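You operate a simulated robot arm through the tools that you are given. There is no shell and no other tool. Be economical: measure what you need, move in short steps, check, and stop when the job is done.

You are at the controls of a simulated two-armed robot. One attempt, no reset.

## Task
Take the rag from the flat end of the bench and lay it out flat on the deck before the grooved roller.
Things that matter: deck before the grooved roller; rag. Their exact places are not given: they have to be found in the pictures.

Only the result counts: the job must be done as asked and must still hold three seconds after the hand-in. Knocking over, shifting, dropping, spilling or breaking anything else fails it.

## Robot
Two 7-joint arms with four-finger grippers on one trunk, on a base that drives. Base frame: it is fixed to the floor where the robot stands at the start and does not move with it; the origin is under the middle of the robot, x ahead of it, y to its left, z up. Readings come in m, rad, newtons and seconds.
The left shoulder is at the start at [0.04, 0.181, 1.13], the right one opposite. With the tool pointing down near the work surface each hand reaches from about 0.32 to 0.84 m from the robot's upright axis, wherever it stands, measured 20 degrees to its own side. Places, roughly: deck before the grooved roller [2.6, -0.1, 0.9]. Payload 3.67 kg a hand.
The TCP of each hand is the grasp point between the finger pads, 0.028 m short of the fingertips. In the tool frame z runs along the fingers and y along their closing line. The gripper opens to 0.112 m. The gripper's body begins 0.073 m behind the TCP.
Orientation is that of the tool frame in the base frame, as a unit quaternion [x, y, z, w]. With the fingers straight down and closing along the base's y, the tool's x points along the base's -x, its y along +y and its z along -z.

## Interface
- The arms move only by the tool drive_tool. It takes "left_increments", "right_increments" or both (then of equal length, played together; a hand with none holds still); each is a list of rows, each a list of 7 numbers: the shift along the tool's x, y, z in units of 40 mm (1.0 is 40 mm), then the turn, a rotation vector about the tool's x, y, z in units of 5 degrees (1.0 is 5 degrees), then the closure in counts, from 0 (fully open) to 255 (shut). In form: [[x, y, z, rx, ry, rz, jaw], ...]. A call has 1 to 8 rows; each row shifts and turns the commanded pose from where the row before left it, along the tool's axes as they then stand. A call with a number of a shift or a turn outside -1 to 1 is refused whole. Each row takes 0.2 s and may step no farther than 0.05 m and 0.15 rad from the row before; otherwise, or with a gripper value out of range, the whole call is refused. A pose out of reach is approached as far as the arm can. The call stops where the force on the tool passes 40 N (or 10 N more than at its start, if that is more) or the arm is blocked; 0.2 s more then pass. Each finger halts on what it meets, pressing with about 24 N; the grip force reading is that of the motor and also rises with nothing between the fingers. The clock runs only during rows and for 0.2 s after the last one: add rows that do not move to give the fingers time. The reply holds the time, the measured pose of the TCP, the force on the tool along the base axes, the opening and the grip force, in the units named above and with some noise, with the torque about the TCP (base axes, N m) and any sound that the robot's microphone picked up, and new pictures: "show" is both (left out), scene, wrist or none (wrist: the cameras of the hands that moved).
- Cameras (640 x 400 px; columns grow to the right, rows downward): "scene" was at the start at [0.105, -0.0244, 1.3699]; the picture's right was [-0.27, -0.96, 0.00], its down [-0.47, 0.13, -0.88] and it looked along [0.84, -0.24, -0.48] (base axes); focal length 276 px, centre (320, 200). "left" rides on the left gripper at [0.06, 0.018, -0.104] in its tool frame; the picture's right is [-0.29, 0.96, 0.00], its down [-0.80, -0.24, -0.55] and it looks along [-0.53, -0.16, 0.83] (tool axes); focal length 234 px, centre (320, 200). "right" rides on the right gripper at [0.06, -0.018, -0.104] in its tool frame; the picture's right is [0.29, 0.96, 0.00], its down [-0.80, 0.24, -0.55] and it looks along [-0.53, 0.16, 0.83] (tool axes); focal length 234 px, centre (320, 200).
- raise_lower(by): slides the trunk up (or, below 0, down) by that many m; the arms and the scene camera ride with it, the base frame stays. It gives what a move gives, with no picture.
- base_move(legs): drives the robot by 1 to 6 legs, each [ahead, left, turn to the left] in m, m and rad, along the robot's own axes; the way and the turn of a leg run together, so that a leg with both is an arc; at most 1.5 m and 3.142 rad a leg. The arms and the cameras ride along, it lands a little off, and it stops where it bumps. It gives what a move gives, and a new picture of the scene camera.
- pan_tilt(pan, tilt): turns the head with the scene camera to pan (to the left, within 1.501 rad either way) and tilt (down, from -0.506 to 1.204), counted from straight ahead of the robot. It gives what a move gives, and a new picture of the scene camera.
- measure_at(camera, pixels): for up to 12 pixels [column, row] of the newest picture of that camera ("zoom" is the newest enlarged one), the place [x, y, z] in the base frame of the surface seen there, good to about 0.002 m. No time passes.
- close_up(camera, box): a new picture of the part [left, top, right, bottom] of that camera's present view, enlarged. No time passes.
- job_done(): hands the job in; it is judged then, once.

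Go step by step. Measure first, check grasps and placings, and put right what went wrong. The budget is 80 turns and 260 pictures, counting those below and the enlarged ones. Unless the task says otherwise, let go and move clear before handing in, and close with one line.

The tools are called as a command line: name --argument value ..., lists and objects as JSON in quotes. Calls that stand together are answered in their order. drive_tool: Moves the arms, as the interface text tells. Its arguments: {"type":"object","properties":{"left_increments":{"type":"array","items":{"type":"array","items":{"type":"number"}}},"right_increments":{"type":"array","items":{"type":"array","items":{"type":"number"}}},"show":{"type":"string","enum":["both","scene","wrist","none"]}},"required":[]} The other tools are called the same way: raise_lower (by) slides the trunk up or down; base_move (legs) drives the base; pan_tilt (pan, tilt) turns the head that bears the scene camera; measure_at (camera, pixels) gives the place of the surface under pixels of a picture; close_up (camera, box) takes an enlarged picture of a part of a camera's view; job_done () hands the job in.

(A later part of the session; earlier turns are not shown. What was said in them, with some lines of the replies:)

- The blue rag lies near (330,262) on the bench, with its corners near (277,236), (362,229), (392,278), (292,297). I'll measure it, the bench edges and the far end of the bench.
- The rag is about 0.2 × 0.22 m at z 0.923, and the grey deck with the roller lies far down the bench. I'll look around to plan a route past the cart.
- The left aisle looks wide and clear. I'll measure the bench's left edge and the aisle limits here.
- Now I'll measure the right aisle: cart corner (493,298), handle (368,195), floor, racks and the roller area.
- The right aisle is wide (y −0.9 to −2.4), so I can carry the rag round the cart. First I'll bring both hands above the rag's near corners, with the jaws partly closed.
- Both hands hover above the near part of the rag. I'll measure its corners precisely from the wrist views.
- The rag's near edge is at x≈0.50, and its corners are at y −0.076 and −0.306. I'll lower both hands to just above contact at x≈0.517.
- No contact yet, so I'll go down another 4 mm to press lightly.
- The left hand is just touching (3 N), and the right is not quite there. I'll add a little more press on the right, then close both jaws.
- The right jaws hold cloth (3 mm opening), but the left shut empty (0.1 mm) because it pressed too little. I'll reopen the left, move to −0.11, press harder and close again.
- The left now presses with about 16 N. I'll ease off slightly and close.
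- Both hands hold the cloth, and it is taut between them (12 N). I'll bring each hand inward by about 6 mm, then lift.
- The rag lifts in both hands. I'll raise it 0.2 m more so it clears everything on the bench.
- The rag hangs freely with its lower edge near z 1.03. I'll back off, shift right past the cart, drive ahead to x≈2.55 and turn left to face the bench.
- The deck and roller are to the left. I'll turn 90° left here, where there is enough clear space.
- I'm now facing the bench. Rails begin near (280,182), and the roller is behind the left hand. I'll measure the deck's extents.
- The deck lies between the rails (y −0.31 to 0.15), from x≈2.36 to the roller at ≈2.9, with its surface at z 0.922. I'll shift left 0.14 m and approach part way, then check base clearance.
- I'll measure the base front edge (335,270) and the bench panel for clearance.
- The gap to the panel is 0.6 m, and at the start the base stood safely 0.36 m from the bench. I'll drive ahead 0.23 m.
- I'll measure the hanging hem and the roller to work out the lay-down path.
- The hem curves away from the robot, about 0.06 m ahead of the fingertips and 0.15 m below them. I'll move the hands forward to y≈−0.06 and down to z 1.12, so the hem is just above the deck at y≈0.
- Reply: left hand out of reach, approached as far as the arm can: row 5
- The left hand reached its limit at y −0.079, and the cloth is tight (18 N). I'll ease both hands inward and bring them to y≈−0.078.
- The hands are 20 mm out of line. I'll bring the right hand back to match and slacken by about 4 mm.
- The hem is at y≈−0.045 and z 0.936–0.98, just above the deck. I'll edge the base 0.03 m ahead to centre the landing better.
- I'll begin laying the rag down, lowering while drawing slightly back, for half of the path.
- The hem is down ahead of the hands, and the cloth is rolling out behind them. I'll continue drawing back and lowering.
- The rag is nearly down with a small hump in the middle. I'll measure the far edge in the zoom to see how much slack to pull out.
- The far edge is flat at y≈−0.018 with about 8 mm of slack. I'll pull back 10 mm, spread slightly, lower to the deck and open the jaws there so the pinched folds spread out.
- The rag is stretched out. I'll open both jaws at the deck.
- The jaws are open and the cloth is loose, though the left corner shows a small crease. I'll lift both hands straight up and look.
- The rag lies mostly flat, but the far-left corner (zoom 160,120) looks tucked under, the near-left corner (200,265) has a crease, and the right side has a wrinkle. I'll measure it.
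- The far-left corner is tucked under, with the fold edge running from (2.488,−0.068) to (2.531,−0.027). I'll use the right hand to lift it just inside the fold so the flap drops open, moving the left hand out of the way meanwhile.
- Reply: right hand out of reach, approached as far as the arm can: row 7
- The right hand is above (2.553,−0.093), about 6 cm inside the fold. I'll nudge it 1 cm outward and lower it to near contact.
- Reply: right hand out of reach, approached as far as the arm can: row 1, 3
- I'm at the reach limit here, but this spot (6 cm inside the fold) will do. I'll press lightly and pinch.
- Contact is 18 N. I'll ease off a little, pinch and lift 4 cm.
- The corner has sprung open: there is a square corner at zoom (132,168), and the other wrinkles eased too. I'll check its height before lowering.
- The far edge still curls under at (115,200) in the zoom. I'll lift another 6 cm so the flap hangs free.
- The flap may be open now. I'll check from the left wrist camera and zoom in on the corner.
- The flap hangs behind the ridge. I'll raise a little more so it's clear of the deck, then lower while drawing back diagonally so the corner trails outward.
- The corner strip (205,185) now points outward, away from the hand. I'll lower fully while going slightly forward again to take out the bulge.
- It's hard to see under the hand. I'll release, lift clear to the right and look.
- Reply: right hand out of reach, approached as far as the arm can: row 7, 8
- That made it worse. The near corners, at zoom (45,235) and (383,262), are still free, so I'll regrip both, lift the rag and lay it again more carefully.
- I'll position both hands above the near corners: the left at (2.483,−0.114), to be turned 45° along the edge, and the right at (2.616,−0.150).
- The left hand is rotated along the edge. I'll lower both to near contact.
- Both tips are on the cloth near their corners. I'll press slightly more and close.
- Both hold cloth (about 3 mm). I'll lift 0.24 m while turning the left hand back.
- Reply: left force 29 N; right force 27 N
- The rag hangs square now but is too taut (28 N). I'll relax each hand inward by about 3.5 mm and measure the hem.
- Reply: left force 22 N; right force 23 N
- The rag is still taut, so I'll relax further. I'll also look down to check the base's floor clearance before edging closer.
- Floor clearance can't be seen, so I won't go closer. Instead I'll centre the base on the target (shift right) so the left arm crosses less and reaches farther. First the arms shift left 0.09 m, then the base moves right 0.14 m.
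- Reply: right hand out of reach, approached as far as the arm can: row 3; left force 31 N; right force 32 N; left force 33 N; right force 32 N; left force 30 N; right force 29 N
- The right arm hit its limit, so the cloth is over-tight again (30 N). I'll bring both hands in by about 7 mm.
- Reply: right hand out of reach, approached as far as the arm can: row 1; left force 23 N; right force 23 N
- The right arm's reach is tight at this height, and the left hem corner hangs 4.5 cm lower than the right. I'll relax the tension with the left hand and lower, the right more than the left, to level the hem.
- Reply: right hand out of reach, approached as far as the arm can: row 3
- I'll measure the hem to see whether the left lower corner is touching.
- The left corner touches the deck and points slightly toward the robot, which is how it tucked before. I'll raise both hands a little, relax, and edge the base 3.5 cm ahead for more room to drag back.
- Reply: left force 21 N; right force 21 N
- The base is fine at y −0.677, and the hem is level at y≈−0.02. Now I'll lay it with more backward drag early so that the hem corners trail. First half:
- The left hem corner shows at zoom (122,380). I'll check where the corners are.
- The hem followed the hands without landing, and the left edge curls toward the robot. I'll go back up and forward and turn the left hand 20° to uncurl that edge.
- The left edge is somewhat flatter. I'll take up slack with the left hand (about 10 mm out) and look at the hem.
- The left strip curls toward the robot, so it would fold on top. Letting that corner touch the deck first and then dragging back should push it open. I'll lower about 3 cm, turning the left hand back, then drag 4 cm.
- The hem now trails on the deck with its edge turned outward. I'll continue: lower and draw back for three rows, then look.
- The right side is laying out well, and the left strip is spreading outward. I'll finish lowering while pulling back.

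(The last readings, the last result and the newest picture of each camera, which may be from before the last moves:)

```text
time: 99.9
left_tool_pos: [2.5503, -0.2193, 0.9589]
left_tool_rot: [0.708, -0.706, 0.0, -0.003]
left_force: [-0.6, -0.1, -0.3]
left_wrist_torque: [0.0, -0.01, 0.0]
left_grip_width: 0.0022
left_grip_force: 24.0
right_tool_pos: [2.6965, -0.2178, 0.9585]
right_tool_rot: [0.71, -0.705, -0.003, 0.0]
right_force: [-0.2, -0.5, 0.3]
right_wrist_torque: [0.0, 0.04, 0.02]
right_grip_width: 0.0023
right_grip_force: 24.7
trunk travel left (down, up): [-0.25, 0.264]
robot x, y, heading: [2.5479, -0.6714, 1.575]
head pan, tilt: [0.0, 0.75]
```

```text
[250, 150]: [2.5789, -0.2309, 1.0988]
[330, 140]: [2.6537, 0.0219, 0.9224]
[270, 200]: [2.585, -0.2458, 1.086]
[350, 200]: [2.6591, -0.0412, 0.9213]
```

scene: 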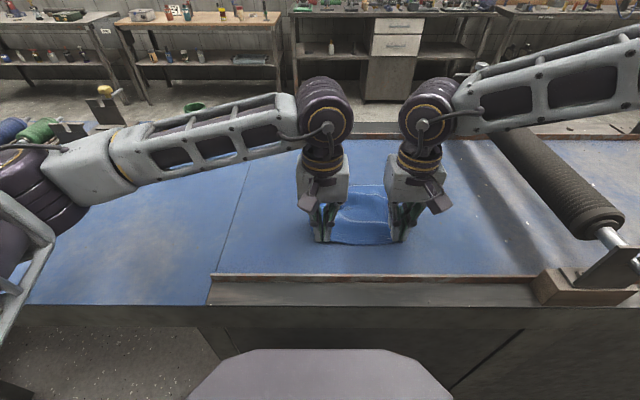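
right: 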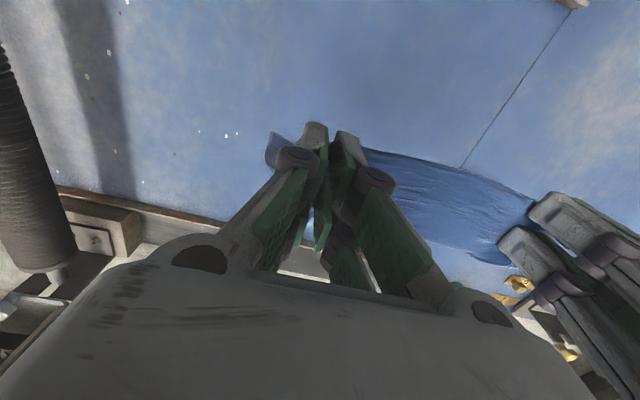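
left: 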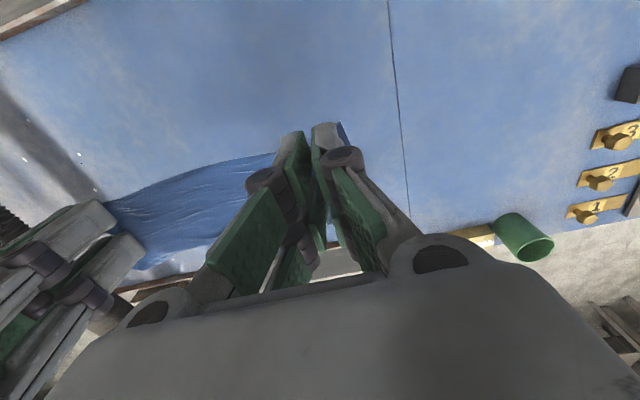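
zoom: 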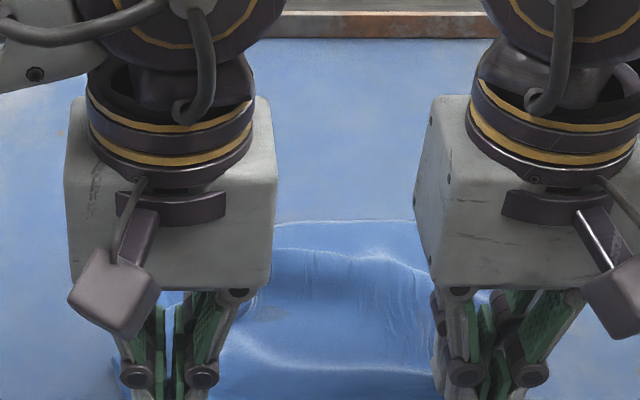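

The far edge lies at y≈−0.06 with two soft humps, so there's 1–2 cm of slack. I'll pull back 2 cm at deck level and spread slightly.

drive_tool --left_increments '[[0.2, 0.1, 0.05, 0, 0, 0, 255], [0.2, 0.08, 0.05, 0, 0, 0, 255], [0.1, 0, 0.05, 0, 0, 0, 255], [0, 0, 0, 0, 0, 0, 255]]' --right_increments '[[0.2, -0.1, 0.05, 0, 0, 0, 255], [0.2, -0.08, 0.05, 0, 0, 0, 255], [0.1, 0, 0.05, 0, 0, 0, 255], [0, 0, 0, 0, 0, 0, 255]]' --show "none"

close_up --camera "scene" --box '[280, 130, 440, 230]'

measure_at --camera "zoom" --pixels '[[340, 225], [340, 240], [340, 265], [300, 300], [340, 360], [340, 385]]'

```text
time: 100.9
left_tool_pos: [2.5448, -0.2385, 0.953]
left_tool_rot: [0.708, -0.706, 0.002, -0.002]
left_force: [24.4, -0.1, -0.1]
left_wrist_torque: [-0.01, -0.67, -0.06]
left_grip_width: 0.0032
left_grip_force: 23.9
right_tool_pos: [2.7029, -0.2359, 0.9524]
right_tool_rot: [0.71, -0.705, -0.004, 0.0]
right_force: [-24.5, -0.1, 2.0]
right_wrist_torque: [0.02, 0.72, -0.08]
right_grip_width: 0.0034
right_grip_force: 24.0
trunk travel left (down, up): [-0.25, 0.264]
robot x, y, heading: [2.5465, -0.6761, 1.579]
head pan, tilt: [0.0, 0.75]
```

```text
4.00 times, centred on (360, 180) of scene
```

zoom: 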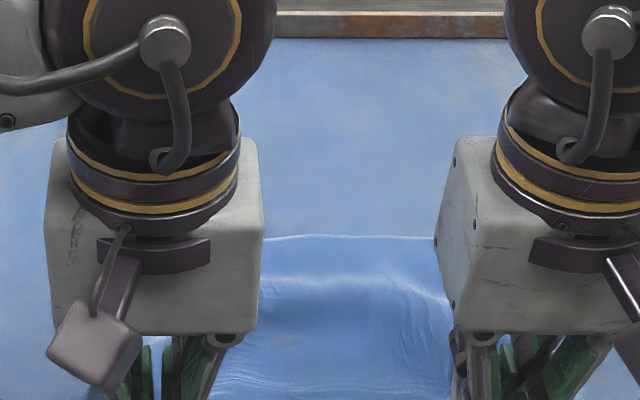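

```text
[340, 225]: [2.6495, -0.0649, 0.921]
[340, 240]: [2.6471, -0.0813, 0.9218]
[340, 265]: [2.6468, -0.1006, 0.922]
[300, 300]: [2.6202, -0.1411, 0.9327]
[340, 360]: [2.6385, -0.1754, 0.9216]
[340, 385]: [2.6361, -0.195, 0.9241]
```

It's flatter now, with the far edge at y −0.08. I'll ease the tension, then open the jaws at the deck and lift off.

drive_tool --left_increments '[[0, -0.08, 0.05, 0, 0, 0, 255], [0, 0, 0, 0, 0, 0, 225], [0, 0, 0, 0, 0, 0, 178], [0, 0, 0, 0, 0, 0, 178], [0, 0, -0.5, 0, 0, 0, 178], [0, 0, -1, 0, 0, 0, 178], [0, 0.5, -1, 0, 0, 0, 178], [0.5, 0.8, 0, 0, 0, 0, 178]]' --right_increments '[[0, 0.08, 0.05, 0, 0, 0, 255], [0, 0, 0, 0, 0, 0, 225], [0, 0, 0, 0, 0, 0, 178], [0, 0, 0, 0, 0, 0, 178], [0, 0, -0.5, 0, 0, 0, 178], [0, 0, -1, 0, 0, 0, 178], [0, -0.5, -1, 0, 0, 0, 178], [0.5, -0.8, 0, 0, 0, 0, 178]]' --show "none"

close_up --camera "scene" --box '[270, 140, 446, 250]'

```text
time: 102.7
left_tool_pos: [2.4962, -0.2615, 1.0518]
left_tool_rot: [0.708, -0.706, 0.0, -0.002]
left_force: [1.1, 0.0, 0.7]
left_wrist_torque: [0.02, 0.03, 0.06]
left_grip_width: 0.0338
left_grip_force: 0.1
right_tool_pos: [2.7516, -0.2591, 1.0504]
right_tool_rot: [0.71, -0.705, -0.004, 0.0]
right_force: [0.0, -0.8, 0.8]
right_wrist_torque: [0.08, 0.02, 0.0]
right_grip_width: 0.0336
right_grip_force: 0.0
trunk travel left (down, up): [-0.25, 0.264]
robot x, y, heading: [2.5462, -0.6738, 1.579]
head pan, tilt: [0.0, 0.75]
```

```text
3.64 times, centred on (358, 195) of scene
```

zoom: 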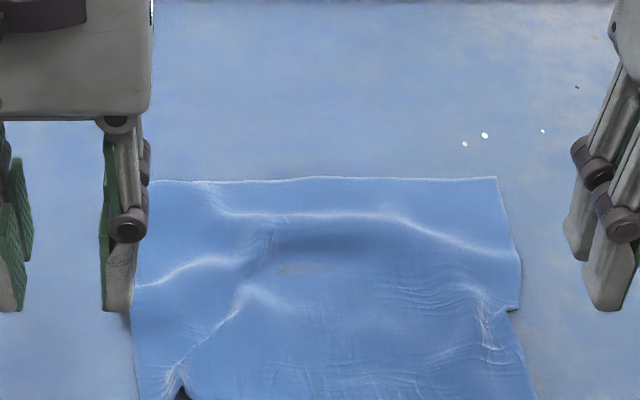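

The rag is spread out as a rectangle with low humps and no tucked corners visible. I'll move the hands apart for a full view.

drive_tool --left_increments '[[0.2, 0.9, 0, 0, 0, 0, 178], [0, 0.9, 0, 0, 0, 0, 178], [0, 0.9, 0, 0, 0, 0, 178]]' --right_increments '[[0.2, -0.6, 0, 0, 0, 0, 178], [0, -0.6, 0, 0, 0, 0, 178], [0, 0, 0, 0, 0, 0, 178]]' --show "none"

close_up --camera "scene" --box '[270, 165, 446, 275]'

measure_at --camera "zoom" --pixels '[[130, 95], [495, 92], [535, 320], [145, 320], [185, 310], [300, 125], [180, 180], [220, 225], [490, 215], [510, 220], [330, 250], [330, 310]]'

```text
time: 103.5
left_tool_pos: [2.3846, -0.2682, 1.0495]
left_tool_rot: [0.708, -0.706, 0.001, -0.002]
left_force: [-0.5, 0.6, -0.6]
left_wrist_torque: [-0.01, -0.04, 0.01]
left_grip_width: 0.0337
left_grip_force: 0.1
right_tool_pos: [2.8004, -0.2654, 1.0509]
right_tool_rot: [0.709, -0.705, -0.002, 0.0]
right_force: [0.1, -0.2, -0.1]
right_wrist_torque: [0.0, -0.02, 0.04]
right_grip_width: 0.0337
right_grip_force: 0.1
trunk travel left (down, up): [-0.25, 0.264]
robot x, y, heading: [2.5481, -0.6723, 1.575]
head pan, tilt: [0.0, 0.75]
```

```text
3.64 times, centred on (358, 220) of scene
```

zoom: 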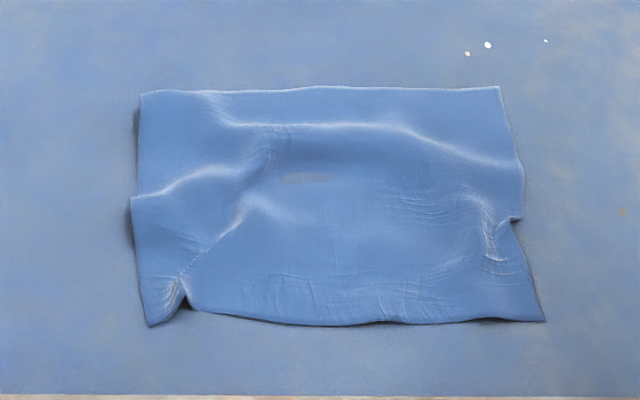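

```text
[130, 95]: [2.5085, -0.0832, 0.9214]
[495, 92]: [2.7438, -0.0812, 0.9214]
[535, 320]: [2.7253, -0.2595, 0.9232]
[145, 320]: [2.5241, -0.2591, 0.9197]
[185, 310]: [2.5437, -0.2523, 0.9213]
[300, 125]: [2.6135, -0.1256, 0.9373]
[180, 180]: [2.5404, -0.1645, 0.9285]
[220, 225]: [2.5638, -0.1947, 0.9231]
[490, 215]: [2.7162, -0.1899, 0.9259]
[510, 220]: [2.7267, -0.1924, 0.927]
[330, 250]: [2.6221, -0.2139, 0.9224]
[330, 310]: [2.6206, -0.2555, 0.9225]
```

This is much better: all four corners are out, corner z is about 0.922, and only a 15 mm ridge remains near y −0.125. The rag's centre is (2.62,−0.17), so I'll press closed fingertips near the far edge and drag it forward, which should flatten and centre it.

drive_tool --left_increments '[[-0.68, -0.67, 0.2, 0, 0, 0, 255], [-0.68, -0.67, 0.2, 0, 0, 0, 255], [-0.68, -0.67, 0.2, 0, 0, 0, 255], [-0.68, -0.67, 0.2, 0, 0, 0, 255], [-0.68, -0.67, 0.2, 0, 0, 0, 255], [-0.68, -0.67, 0.2, 0, 0, 0, 255]]' --right_increments '[[-0.67, 0.4, 0.2, 0, 0, 0, 255], [-0.67, 0.4, 0.2, 0, 0, 0, 255], [-0.67, 0.4, 0.2, 0, 0, 0, 255], [-0.67, 0.4, 0.2, 0, 0, 0, 255], [-0.67, 0.4, 0.2, 0, 0, 0, 255], [-0.67, 0.4, 0.2, 0, 0, 0, 255]]'

```text
time: 104.9
left_tool_pos: [2.5487, -0.1014, 1.0011]
left_tool_rot: [0.708, -0.706, 0.0, -0.001]
left_force: [-0.2, 0.1, -0.2]
left_wrist_torque: [-0.07, 0.01, 0.0]
left_grip_width: 0.0
left_grip_force: 23.7
right_tool_pos: [2.7062, -0.1023, 1.0009]
right_tool_rot: [0.71, -0.704, -0.002, 0.002]
right_force: [0.5, 1.2, 0.2]
right_wrist_torque: [-0.04, 0.03, -0.01]
right_grip_width: 0.0
right_grip_force: 24.1
trunk travel left (down, up): [-0.25, 0.264]
robot x, y, heading: [2.5491, -0.6765, 1.575]
head pan, tilt: [0.0, 0.75]
```

scene: 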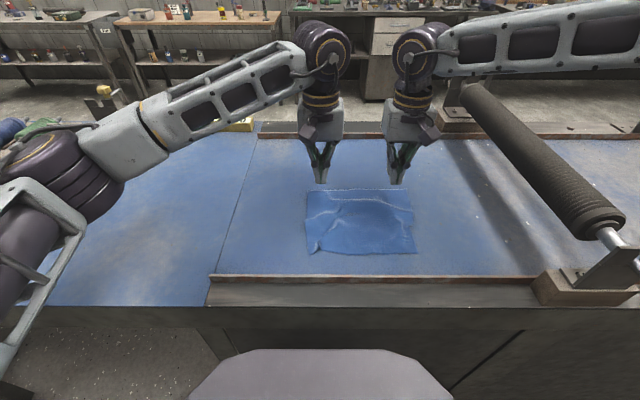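
right: 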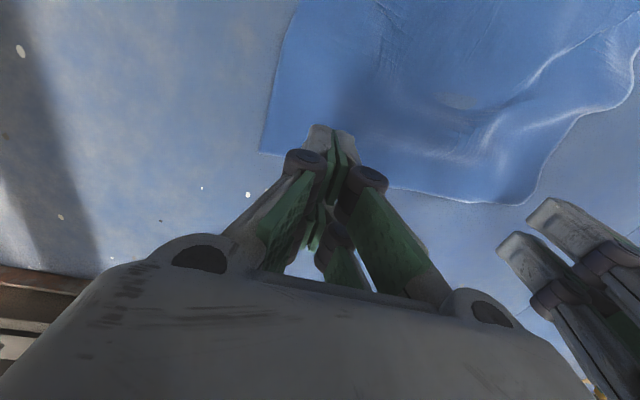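
left: 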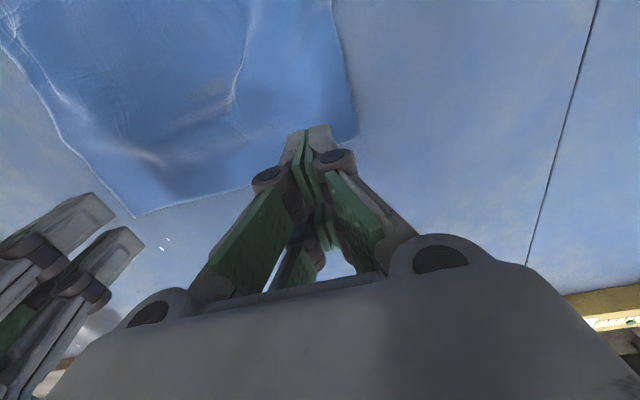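

The fingertips are about 2 cm inside the far edge. I'll lower them to press lightly.

drive_tool --left_increments '[[0, 0, 0.8, 0, 0, 0, 255], [0, 0, 0.4, 0, 0, 0, 255], [0, 0, 0.12, 0, 0, 0, 255]]' --right_increments '[[0, 0, 0.8, 0, 0, 0, 255], [0, 0, 0.4, 0, 0, 0, 255], [0, 0, 0.12, 0, 0, 0, 255]]' --show "none"

```text
time: 105.7
left_tool_pos: [2.5482, -0.1043, 0.9504]
left_tool_rot: [0.709, -0.706, 0.001, -0.002]
left_force: [0.9, 0.3, -0.3]
left_wrist_torque: [0.01, 0.0, -0.01]
left_grip_width: 0.0001
left_grip_force: 23.6
right_tool_pos: [2.7025, -0.1042, 0.9502]
right_tool_rot: [0.71, -0.704, -0.003, 0.001]
right_force: [-0.1, 0.4, -0.4]
right_wrist_torque: [0.03, 0.02, 0.02]
right_grip_width: 0.0001
right_grip_force: 23.8
trunk travel left (down, up): [-0.25, 0.264]
robot x, y, heading: [2.5494, -0.677, 1.582]
head pan, tilt: [0.0, 0.75]
```

drive_tool --left_increments '[[0, 0, 0.08, 0, 0, 0, 255], [0, 0, 0.03, 0, 0, 0, 255]]' --right_increments '[[0, 0, 0.08, 0, 0, 0, 255], [0, 0, 0.03, 0, 0, 0, 255]]' --show "none"

```text
time: 106.3
left_tool_pos: [2.5483, -0.1042, 0.9473]
left_tool_rot: [0.708, -0.706, -0.001, -0.002]
left_force: [-0.2, -0.2, 4.9]
left_wrist_torque: [0.03, 0.04, -0.02]
left_grip_width: 0.0
left_grip_force: 23.8
right_tool_pos: [2.7025, -0.1047, 0.9463]
right_tool_rot: [0.71, -0.705, -0.005, -0.001]
right_force: [2.6, 2.7, 11.3]
right_wrist_torque: [0.04, -0.08, 0.0]
right_grip_width: 0.0001
right_grip_force: 24.6
trunk travel left (down, up): [-0.25, 0.264]
robot x, y, heading: [2.548, -0.6733, 1.573]
head pan, tilt: [0.0, 0.75]
```

Contact is 5 N on the left and 11 N on the right. I'll press the left a touch more and drag both forward 3 cm, spreading slightly.

drive_tool --left_increments '[[0, 0, 0.03, 0, 0, 0, 255], [-0.25, 0.03, 0, 0, 0, 0, 255], [-0.25, 0.03, 0, 0, 0, 0, 255], [-0.25, 0.03, 0, 0, 0, 0, 255]]' --right_increments '[[0, 0, 0, 0, 0, 0, 255], [-0.25, -0.03, 0, 0, 0, 0, 255], [-0.25, -0.03, 0, 0, 0, 0, 255], [-0.25, -0.03, 0, 0, 0, 0, 255]]' --show "scene"

close_up --camera "scene" --box '[270, 150, 446, 260]'

```text
time: 107.3
left_tool_pos: [2.5449, -0.0765, 0.947]
left_tool_rot: [0.708, -0.707, 0.0, -0.004]
left_force: [4.6, -2.7, 11.7]
left_wrist_torque: [0.02, -0.06, 0.01]
left_grip_width: 0.0
left_grip_force: 23.5
right_tool_pos: [2.7062, -0.0751, 0.9464]
right_tool_rot: [0.71, -0.705, -0.005, -0.001]
right_force: [-5.1, -2.7, 11.0]
right_wrist_torque: [-0.04, 0.12, 0.07]
right_grip_width: 0.0
right_grip_force: 24.1
trunk travel left (down, up): [-0.25, 0.264]
robot x, y, heading: [2.5477, -0.6721, 1.576]
head pan, tilt: [0.0, 0.75]
```

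scene: 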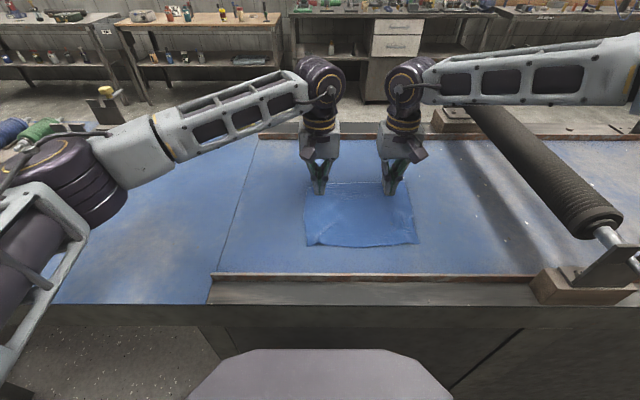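

```text
3.64 times, centred on (358, 205) of scene
```

zoom: 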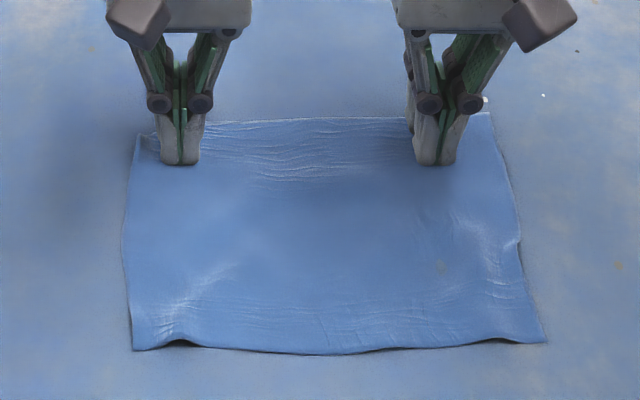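

That works very well: the rag slides with the fingers and is nearly flat. I'll drag 2.5 cm more to centre it.

drive_tool --left_increments '[[-0.2, 0, 0, 0, 0, 0, 255], [-0.2, 0, 0, 0, 0, 0, 255], [-0.2, 0, 0, 0, 0, 0, 255], [0, 0, 0, 0, 0, 0, 255]]' --right_increments '[[-0.2, 0, 0, 0, 0, 0, 255], [-0.2, 0, 0, 0, 0, 0, 255], [-0.2, 0, 0, 0, 0, 0, 255], [0, 0, 0, 0, 0, 0, 255]]' --show "none"

close_up --camera "scene" --box '[270, 150, 446, 260]'

measure_at --camera "zoom" --pixels '[[140, 330], [535, 325], [330, 335], [330, 110], [200, 300], [480, 240]]'

```text
time: 108.3
left_tool_pos: [2.5436, -0.0513, 0.9476]
left_tool_rot: [0.708, -0.706, 0.0, -0.004]
left_force: [4.2, -4.0, 16.6]
left_wrist_torque: [-0.01, -0.02, 0.0]
left_grip_width: 0.0003
left_grip_force: 24.1
right_tool_pos: [2.7072, -0.0516, 0.9464]
right_tool_rot: [0.709, -0.705, -0.004, -0.002]
right_force: [-3.2, -1.8, 7.9]
right_wrist_torque: [-0.01, 0.07, 0.03]
right_grip_width: 0.0
right_grip_force: 23.9
trunk travel left (down, up): [-0.25, 0.264]
robot x, y, heading: [2.5488, -0.6788, 1.577]
head pan, tilt: [0.0, 0.75]
```

```text
3.64 times, centred on (358, 205) of scene
```

zoom: 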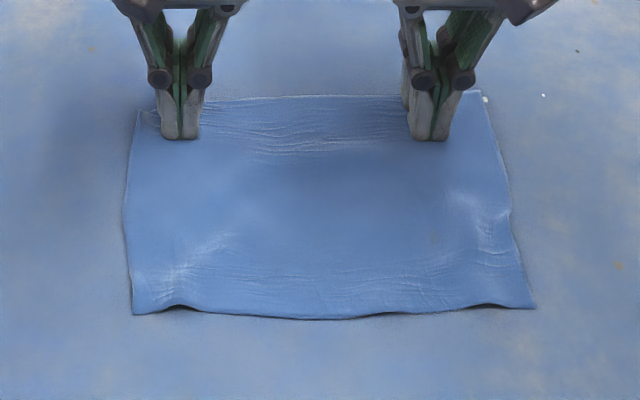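

```text
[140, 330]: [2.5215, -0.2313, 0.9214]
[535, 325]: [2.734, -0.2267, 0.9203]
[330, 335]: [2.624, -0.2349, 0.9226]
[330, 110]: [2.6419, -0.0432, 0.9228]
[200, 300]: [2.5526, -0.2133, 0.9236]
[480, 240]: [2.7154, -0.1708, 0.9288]
```

The rag is flat, spanning y≈−0.03 to −0.22 and centred at x≈2.62. I'll lift the hands straight up and draw them back.

drive_tool --left_increments '[[0, 0, -0.5, 0, 0, 0, 255], [0, 0, -1, 0, 0, 0, 255], [0, 0, -1, 0, 0, 0, 255], [0, 0, -1, 0, 0, 0, 255], [0.5, 0.8, -0.5, 0, 0, 0, 255], [0.5, 0.8, -0.5, 0, 0, 0, 255], [0.8, 0.7, 0, 0, 0, 0, 255], [0.8, 0.7, 0, 0, 0, 0, 255]]' --right_increments '[[0, 0, -0.5, 0, 0, 0, 255], [0, 0, -1, 0, 0, 0, 255], [0, 0, -1, 0, 0, 0, 255], [0, 0, -1, 0, 0, 0, 255], [0.8, -0.3, -0.5, 0, 0, 0, 255], [0.8, -0.3, -0.5, 0, 0, 0, 255], [0.8, -0.4, 0, 0, 0, 0, 255], [0.8, -0.4, 0, 0, 0, 0, 255]]' --show "scene"

close_up --camera "scene" --box '[270, 150, 446, 260]'

measure_at --camera "zoom" --pixels '[[142, 115], [480, 98], [135, 308], [530, 303], [200, 120], [300, 140], [460, 215], [200, 255], [330, 200], [500, 220], [180, 300], [320, 315]]'

```text
time: 110.1
left_tool_pos: [2.4225, -0.1564, 1.1251]
left_tool_rot: [0.709, -0.705, 0.0, -0.004]
left_force: [-0.1, -1.0, 1.0]
left_wrist_torque: [0.05, -0.02, 0.0]
left_grip_width: 0.0
left_grip_force: 23.8
right_tool_pos: [2.763, -0.1813, 1.1261]
right_tool_rot: [0.71, -0.705, -0.003, -0.001]
right_force: [0.3, -0.4, 0.3]
right_wrist_torque: [0.05, 0.0, 0.04]
right_grip_width: 0.0002
right_grip_force: 23.8
trunk travel left (down, up): [-0.25, 0.264]
robot x, y, heading: [2.5502, -0.6768, 1.579]
head pan, tilt: [0.0, 0.75]
```

scene: 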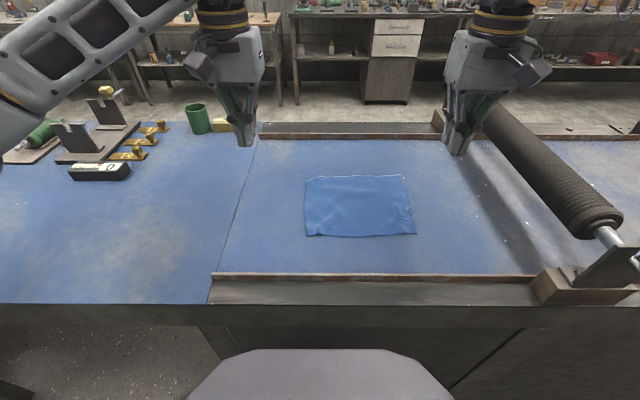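

```text
3.64 times, centred on (358, 205) of scene
```

zoom: 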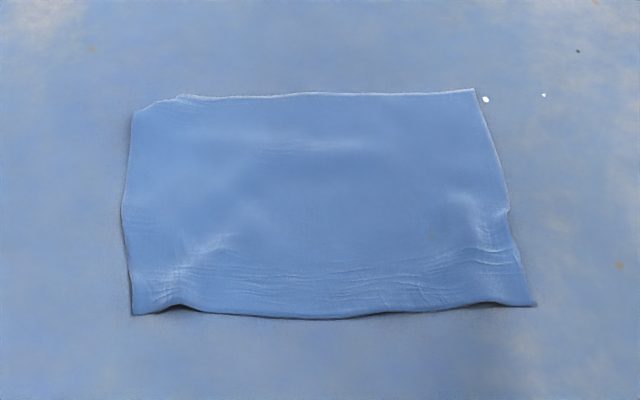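

```text
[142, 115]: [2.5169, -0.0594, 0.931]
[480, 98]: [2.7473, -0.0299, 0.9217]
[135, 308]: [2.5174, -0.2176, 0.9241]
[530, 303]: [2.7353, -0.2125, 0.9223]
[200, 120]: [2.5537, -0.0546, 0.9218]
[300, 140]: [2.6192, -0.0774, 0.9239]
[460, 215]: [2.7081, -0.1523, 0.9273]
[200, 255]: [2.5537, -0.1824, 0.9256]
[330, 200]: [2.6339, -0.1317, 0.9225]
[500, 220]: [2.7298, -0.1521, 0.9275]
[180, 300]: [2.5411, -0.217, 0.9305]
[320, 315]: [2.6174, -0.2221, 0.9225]
```

The rag lies flat on the deck (x 2.51–2.75, y −0.03 to −0.22, all heights within 1 cm of the surface), and both hands are clear. I'm handing in.

job_done

```text
The job is handed in.
```

The rag is laid out flat on the deck before the grooved roller, with all four corners out and nothing more than about 1 cm above the deck. Both hands have let go and moved clear, and the job is handed in.
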